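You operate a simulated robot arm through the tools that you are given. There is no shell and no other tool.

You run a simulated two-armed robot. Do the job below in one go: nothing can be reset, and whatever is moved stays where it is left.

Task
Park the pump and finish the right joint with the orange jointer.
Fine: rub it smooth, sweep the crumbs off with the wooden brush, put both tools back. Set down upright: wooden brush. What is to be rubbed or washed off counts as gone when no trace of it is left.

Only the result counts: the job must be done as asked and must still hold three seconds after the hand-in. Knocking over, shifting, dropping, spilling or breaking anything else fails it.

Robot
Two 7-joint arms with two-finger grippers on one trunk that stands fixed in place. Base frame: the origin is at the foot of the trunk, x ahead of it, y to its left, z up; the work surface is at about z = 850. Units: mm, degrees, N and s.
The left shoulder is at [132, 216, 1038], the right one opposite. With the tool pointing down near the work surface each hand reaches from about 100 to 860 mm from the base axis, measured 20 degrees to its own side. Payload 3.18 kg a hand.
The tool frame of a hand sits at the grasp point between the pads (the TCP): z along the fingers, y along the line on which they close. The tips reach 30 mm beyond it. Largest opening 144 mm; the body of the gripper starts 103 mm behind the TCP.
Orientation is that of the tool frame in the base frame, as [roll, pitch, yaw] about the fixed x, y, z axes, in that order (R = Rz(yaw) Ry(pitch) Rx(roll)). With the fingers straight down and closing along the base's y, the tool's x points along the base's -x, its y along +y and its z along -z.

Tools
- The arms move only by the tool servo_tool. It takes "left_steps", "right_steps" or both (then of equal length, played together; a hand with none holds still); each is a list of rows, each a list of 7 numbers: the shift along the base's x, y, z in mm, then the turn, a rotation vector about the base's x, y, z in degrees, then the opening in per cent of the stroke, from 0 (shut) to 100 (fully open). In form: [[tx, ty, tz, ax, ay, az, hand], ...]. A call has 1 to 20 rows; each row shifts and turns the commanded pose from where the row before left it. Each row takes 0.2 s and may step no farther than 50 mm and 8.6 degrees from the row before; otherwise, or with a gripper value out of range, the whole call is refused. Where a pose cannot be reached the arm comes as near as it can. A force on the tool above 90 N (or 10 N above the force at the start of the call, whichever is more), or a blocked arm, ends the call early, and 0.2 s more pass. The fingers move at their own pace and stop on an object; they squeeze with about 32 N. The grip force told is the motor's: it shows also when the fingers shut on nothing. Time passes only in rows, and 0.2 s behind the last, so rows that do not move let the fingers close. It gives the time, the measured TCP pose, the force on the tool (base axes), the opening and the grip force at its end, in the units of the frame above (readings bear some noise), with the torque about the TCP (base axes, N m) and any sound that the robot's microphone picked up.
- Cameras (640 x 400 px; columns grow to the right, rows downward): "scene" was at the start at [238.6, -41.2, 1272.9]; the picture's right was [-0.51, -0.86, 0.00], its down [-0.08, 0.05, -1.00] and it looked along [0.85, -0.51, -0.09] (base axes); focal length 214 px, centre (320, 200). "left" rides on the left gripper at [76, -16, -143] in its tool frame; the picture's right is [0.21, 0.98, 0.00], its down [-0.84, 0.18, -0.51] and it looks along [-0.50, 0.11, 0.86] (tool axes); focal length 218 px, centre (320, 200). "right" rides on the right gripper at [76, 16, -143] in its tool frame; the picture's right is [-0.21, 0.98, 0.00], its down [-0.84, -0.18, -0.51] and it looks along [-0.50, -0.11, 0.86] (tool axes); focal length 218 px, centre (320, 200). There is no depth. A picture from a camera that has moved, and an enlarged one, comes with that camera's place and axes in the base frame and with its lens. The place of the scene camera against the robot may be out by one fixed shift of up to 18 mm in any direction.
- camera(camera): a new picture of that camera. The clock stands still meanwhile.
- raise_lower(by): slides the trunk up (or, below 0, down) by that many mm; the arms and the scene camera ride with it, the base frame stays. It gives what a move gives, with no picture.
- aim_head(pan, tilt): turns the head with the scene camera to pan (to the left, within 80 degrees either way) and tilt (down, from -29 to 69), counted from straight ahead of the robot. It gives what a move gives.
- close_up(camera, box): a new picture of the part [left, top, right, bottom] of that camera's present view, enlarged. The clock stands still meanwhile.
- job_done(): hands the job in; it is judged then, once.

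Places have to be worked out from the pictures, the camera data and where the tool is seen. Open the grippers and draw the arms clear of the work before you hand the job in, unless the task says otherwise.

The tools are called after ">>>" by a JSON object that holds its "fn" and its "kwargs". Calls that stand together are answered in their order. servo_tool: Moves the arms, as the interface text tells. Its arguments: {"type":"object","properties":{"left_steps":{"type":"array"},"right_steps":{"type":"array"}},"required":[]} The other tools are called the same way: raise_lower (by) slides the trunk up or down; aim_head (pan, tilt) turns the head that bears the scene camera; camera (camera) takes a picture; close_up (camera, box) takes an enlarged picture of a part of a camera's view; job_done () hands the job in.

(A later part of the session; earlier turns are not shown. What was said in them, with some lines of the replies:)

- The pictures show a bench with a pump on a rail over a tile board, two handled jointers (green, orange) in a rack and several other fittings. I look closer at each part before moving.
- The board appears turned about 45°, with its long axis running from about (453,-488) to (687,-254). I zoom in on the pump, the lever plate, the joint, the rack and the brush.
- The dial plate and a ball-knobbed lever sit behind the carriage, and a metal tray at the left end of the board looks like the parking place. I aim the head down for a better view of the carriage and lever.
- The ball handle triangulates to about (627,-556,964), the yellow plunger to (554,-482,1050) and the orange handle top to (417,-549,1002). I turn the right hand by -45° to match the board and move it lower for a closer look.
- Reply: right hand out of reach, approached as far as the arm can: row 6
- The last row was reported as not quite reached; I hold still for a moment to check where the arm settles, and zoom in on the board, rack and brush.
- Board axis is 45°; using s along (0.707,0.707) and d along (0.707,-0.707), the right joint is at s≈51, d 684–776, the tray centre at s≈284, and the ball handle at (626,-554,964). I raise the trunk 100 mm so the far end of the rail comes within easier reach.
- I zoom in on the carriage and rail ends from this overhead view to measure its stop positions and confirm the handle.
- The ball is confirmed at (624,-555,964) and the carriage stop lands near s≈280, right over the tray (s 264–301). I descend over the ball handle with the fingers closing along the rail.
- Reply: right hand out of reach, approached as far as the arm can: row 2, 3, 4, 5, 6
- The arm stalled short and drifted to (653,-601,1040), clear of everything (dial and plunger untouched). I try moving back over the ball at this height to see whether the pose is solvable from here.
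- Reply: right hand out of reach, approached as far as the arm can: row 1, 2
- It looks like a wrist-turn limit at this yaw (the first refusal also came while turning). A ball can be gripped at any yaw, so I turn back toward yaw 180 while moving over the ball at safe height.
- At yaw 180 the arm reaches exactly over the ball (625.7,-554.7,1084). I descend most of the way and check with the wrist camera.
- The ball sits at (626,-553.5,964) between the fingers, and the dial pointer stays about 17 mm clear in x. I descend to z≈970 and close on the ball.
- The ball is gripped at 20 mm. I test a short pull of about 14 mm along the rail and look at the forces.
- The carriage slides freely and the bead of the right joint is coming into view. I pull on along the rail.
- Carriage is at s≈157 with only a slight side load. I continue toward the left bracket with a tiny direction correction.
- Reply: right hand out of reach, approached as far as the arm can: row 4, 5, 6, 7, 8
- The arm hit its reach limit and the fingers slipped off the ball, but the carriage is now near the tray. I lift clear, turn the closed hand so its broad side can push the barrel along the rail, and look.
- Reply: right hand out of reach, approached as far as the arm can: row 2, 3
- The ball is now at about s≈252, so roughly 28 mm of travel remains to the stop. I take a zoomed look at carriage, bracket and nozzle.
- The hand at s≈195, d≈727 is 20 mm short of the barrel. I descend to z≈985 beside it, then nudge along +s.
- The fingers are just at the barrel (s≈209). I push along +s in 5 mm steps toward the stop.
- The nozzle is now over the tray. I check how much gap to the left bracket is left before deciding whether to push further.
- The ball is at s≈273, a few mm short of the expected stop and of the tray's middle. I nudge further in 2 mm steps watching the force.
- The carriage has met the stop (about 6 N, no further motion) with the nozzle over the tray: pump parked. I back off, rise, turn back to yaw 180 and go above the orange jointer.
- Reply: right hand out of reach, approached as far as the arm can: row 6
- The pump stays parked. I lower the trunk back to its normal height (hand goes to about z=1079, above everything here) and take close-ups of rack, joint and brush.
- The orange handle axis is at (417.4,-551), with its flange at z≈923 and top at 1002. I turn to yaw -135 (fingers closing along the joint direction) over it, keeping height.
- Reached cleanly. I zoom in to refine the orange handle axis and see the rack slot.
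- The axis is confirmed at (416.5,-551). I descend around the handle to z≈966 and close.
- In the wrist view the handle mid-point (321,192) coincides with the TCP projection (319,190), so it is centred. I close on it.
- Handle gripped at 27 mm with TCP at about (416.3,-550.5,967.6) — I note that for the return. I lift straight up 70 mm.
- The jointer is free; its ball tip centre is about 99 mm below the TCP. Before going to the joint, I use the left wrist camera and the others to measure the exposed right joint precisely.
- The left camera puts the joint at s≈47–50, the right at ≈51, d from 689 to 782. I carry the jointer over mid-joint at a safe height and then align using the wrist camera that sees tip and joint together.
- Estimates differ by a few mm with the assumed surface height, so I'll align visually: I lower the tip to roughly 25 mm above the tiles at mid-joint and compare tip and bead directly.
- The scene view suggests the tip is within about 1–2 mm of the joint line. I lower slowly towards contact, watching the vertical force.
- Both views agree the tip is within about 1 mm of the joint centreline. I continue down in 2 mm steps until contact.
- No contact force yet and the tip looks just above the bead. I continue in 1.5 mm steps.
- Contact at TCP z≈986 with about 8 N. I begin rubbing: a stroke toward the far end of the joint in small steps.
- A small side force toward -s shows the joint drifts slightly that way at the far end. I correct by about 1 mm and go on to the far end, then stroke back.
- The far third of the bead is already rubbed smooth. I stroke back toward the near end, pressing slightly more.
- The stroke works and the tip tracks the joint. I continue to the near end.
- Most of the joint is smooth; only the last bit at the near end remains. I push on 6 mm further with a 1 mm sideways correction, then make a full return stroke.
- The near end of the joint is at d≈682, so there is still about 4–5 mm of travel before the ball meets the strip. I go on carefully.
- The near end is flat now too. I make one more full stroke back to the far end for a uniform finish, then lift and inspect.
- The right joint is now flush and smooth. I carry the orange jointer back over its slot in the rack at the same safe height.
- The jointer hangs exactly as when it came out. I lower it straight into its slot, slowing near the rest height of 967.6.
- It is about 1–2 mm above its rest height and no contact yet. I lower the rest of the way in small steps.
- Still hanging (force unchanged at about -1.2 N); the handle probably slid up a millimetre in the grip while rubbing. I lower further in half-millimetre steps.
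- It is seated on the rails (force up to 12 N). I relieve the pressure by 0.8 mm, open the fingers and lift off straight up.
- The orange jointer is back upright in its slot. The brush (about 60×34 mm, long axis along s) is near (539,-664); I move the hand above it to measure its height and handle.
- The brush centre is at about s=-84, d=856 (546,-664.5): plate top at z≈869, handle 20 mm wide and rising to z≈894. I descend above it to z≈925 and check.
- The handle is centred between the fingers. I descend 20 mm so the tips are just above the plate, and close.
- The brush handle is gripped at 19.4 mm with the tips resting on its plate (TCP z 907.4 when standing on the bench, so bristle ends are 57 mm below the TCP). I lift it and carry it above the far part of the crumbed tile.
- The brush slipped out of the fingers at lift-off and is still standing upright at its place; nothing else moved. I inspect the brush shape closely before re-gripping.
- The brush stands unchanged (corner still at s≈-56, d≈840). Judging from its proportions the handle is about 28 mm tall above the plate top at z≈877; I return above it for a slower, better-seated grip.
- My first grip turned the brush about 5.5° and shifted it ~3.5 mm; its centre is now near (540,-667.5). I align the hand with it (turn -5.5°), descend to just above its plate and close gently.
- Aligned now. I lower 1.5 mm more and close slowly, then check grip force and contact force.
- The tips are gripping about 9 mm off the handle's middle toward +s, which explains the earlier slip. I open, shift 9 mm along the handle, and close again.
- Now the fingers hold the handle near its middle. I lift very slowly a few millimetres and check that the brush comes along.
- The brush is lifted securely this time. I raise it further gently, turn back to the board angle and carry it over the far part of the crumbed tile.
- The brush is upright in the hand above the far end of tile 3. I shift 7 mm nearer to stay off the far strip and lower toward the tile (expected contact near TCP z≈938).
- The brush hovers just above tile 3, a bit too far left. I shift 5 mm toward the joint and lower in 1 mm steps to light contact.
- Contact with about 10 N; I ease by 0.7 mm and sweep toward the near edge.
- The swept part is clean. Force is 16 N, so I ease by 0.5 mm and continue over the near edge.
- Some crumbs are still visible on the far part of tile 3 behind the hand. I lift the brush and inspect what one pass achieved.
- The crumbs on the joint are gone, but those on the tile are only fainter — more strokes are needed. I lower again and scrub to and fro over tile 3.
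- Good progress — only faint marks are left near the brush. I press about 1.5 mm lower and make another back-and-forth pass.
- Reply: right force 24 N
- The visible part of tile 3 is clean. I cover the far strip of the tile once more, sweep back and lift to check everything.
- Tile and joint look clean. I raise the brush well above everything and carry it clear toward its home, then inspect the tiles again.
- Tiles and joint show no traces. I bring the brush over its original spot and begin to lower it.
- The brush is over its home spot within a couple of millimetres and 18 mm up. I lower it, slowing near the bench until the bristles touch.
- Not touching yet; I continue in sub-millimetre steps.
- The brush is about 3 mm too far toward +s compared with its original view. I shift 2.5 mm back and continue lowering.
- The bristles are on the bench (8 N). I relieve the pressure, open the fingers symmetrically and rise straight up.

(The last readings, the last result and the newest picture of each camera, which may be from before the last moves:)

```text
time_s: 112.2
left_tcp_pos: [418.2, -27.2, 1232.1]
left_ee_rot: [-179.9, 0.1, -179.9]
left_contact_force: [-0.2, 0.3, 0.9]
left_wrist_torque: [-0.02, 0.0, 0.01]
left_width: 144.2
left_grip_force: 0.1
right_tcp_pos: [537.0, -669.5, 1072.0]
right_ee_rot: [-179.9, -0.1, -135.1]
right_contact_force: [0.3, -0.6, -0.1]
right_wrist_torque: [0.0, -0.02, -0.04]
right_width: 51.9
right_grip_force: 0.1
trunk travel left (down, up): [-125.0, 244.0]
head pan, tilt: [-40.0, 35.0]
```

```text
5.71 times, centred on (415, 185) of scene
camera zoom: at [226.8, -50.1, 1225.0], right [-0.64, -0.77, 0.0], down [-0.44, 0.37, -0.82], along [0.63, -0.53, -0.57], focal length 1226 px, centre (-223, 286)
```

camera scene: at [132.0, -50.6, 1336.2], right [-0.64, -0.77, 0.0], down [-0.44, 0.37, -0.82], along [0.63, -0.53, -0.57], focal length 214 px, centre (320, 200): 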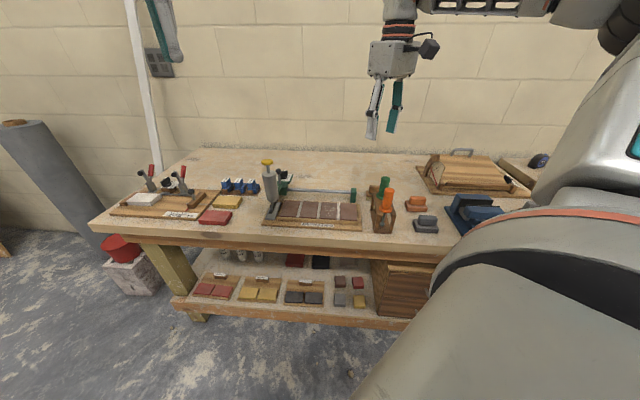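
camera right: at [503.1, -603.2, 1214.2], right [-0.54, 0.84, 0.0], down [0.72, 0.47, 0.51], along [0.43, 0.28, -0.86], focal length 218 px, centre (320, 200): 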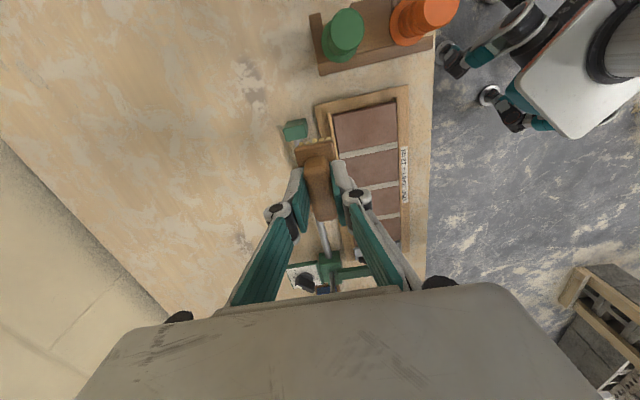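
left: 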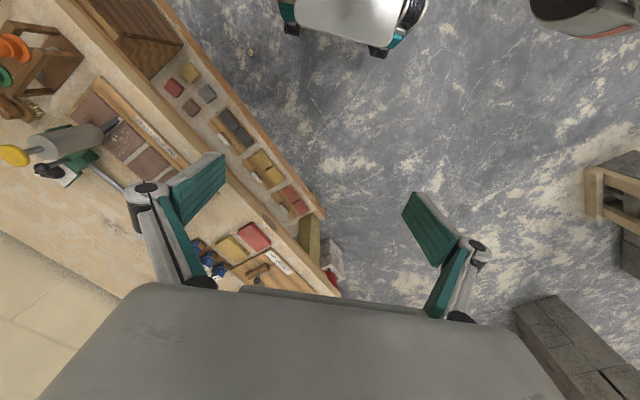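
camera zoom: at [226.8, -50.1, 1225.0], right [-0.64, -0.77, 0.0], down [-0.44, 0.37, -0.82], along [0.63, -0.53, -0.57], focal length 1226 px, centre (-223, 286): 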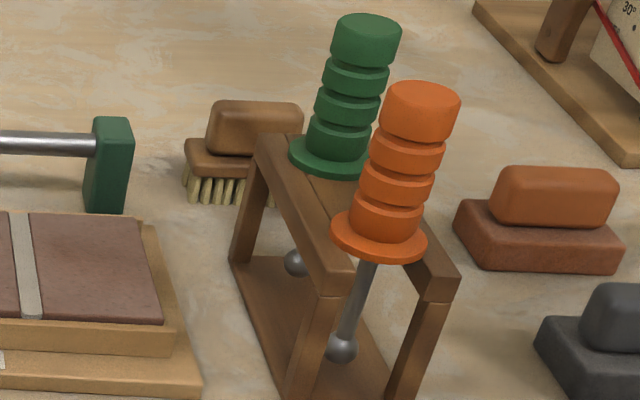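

The brush stands upright at its original place, matching the earlier picture. I raise the right arm, draw it back clear with an open gripper, and take a final overview.

>>> {"fn": "servo_tool", "kwargs": {"right_steps": [[0, 0, 40, 0, 0, 0, 60], [-5, 5, 40, 0, 0, 0, 60], [-20, 30, 20, 0, 0, -7.5, 80], [-20, 35, 10, 0, 0, -7.5, 100], [-20, 35, 10, 0, 0, -7.5, 100], [-20, 35, 10, 0, 0, -7.5, 100], [-20, 35, 10, 0, 0, -7.5, 100], [-20, 35, 10, 0, 0, -7.5, 100]]}}

>>> {"fn": "camera", "kwargs": {"camera": "scene"}}

>>> {"fn": "camera", "kwargs": {"camera": "right"}}

>>> {"fn": "close_up", "kwargs": {"camera": "scene", "box": [260, 140, 400, 230]}}

>>> {"fn": "close_up", "kwargs": {"camera": "left", "box": [0, 40, 220, 220]}}

```text
time_s: 114.0
left_tcp_pos: [416.4, -27.0, 1232.6]
left_ee_rot: [-179.8, 0.2, -180.0]
left_contact_force: [0.7, -0.6, -0.7]
left_wrist_torque: [-0.05, -0.02, 0.04]
left_width: 144.1
left_grip_force: 0.1
right_tcp_pos: [412.3, -460.2, 1220.4]
right_ee_rot: [-180.0, 0.0, 179.8]
right_contact_force: [0.3, 0.2, 0.5]
right_wrist_torque: [-0.03, -0.04, -0.01]
right_width: 144.1
right_grip_force: 0.0
trunk travel left (down, up): [-125.0, 244.0]
head pan, tilt: [-40.0, 35.0]
```

```text
taken
camera scene: at [226.5, -50.1, 1225.2], right [-0.64, -0.77, 0.0], down [-0.44, 0.37, -0.82], along [0.63, -0.53, -0.57], focal length 214 px, centre (320, 200)
```

scene: 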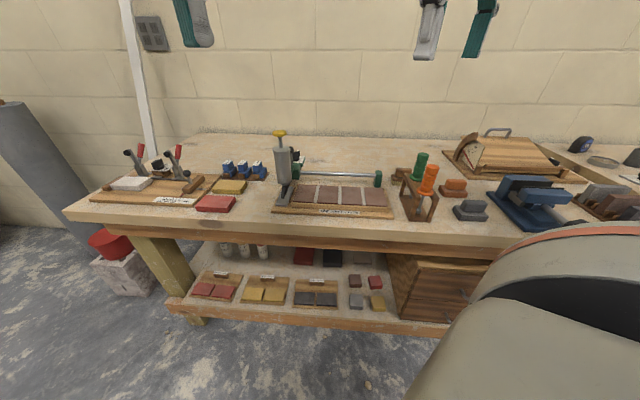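

```text
taken
camera right: at [335.7, -442.3, 1363.0], right [0.21, 0.98, 0.0], down [0.84, -0.18, 0.51], along [0.5, -0.11, -0.86], focal length 218 px, centre (320, 200)
```

right: 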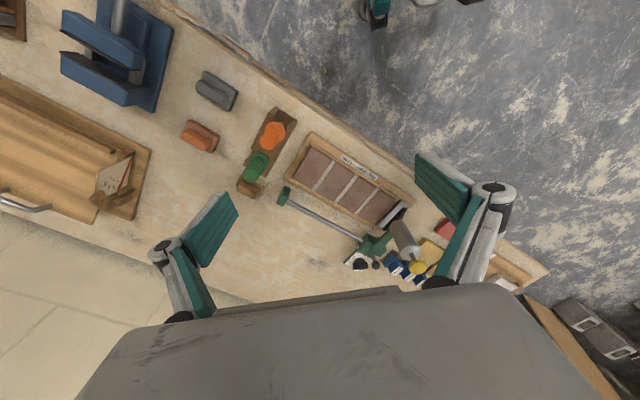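

```text
4.44 times, centred on (330, 185) of scene
camera zoom: at [226.5, -50.1, 1225.2], right [-0.64, -0.77, 0.0], down [-0.44, 0.37, -0.82], along [0.63, -0.53, -0.57], focal length 953 px, centre (276, 267)
```

zoom: 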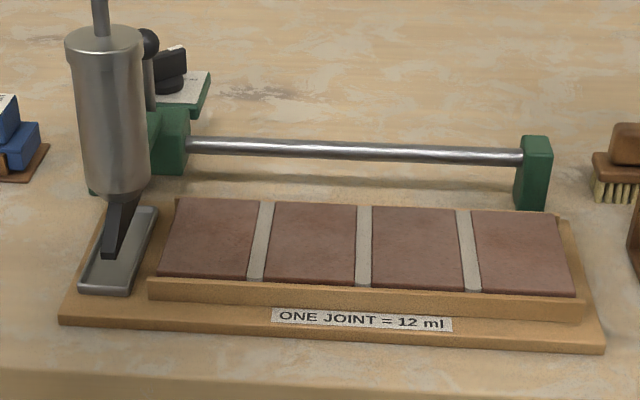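

```text
2.22 times, centred on (110, 130) of left
camera zoom: at [340.0, -43.7, 1375.5], right [-0.21, 0.98, 0.0], down [0.84, 0.18, 0.51], along [0.5, 0.1, -0.86], focal length 485 px, centre (787, 356)
```

zoom: 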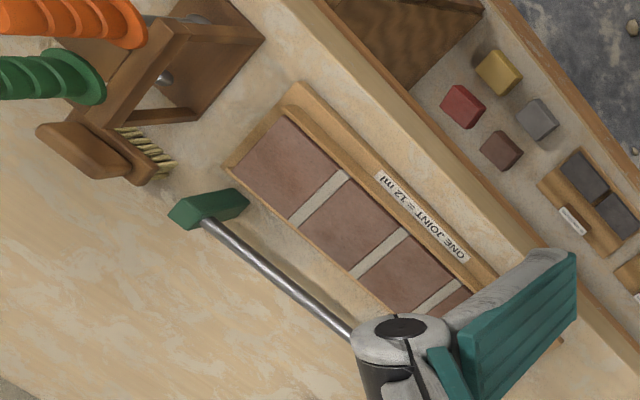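

Everything looks finished: pump parked over the tray, joint smooth, tiles clean, tools back. One last tight zoom on the joint and tile for faint traces.

>>> {"fn": "close_up", "kwargs": {"camera": "right", "box": [280, 130, 380, 220]}}

>>> {"fn": "close_up", "kwargs": {"camera": "scene", "box": [335, 180, 375, 210]}}

```text
4.44 times, centred on (330, 175) of right
camera zoom: at [335.7, -442.3, 1363.0], right [0.21, 0.98, 0.0], down [0.84, -0.18, 0.51], along [0.5, -0.11, -0.86], focal length 970 px, centre (276, 311)
```

zoom: 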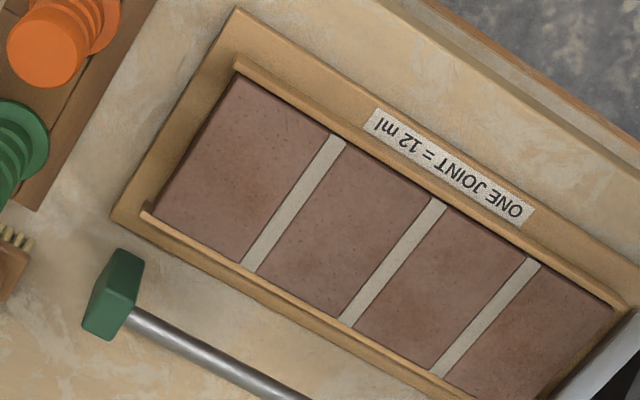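

```text
13.33 times, centred on (355, 195) of scene
camera zoom: at [226.5, -50.1, 1225.2], right [-0.64, -0.77, 0.0], down [-0.44, 0.37, -0.82], along [0.63, -0.53, -0.57], focal length 2860 px, centre (-147, 267)
```

zoom: 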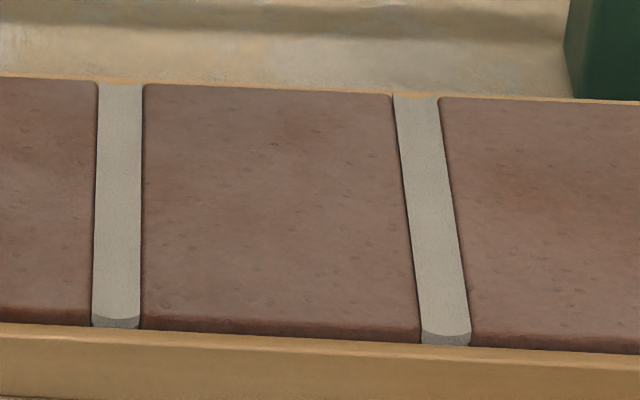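

No trace of crumbs or bead is left, both tools are home and upright, the pump is parked, and both arms are clear with open grippers. I hand the job in.

>>> {"fn": "job_done", "kwargs": {}}

```text
The job is handed in.
```

The pump is parked, and the right joint is rubbed smooth and swept clean. The job is handed in; no verdict has come back.

- **Pump:** it sits against the left stop of its rail with the nozzle over the metal tray. My grip slipped off the ball handle before the end of the rail, so I pushed the barrel the last 28 mm or so.
- **Joint:** I rubbed the full length of the right joint with the orange jointer until it was flush.
- **Crumbs:** several passes with the wooden brush cleared tile and joint. Close-ups showed no trace left.
- **Tools:** the orange jointer hangs in its slot in the rack. The wooden brush stands upright on its bristles where it was, within a few millimetres. My first grip on it slipped and turned it about 5° without knocking it over, and I set it straight when I put it back.

In the final pictures nothing else looks moved. Both arms are drawn clear with the grippers open.
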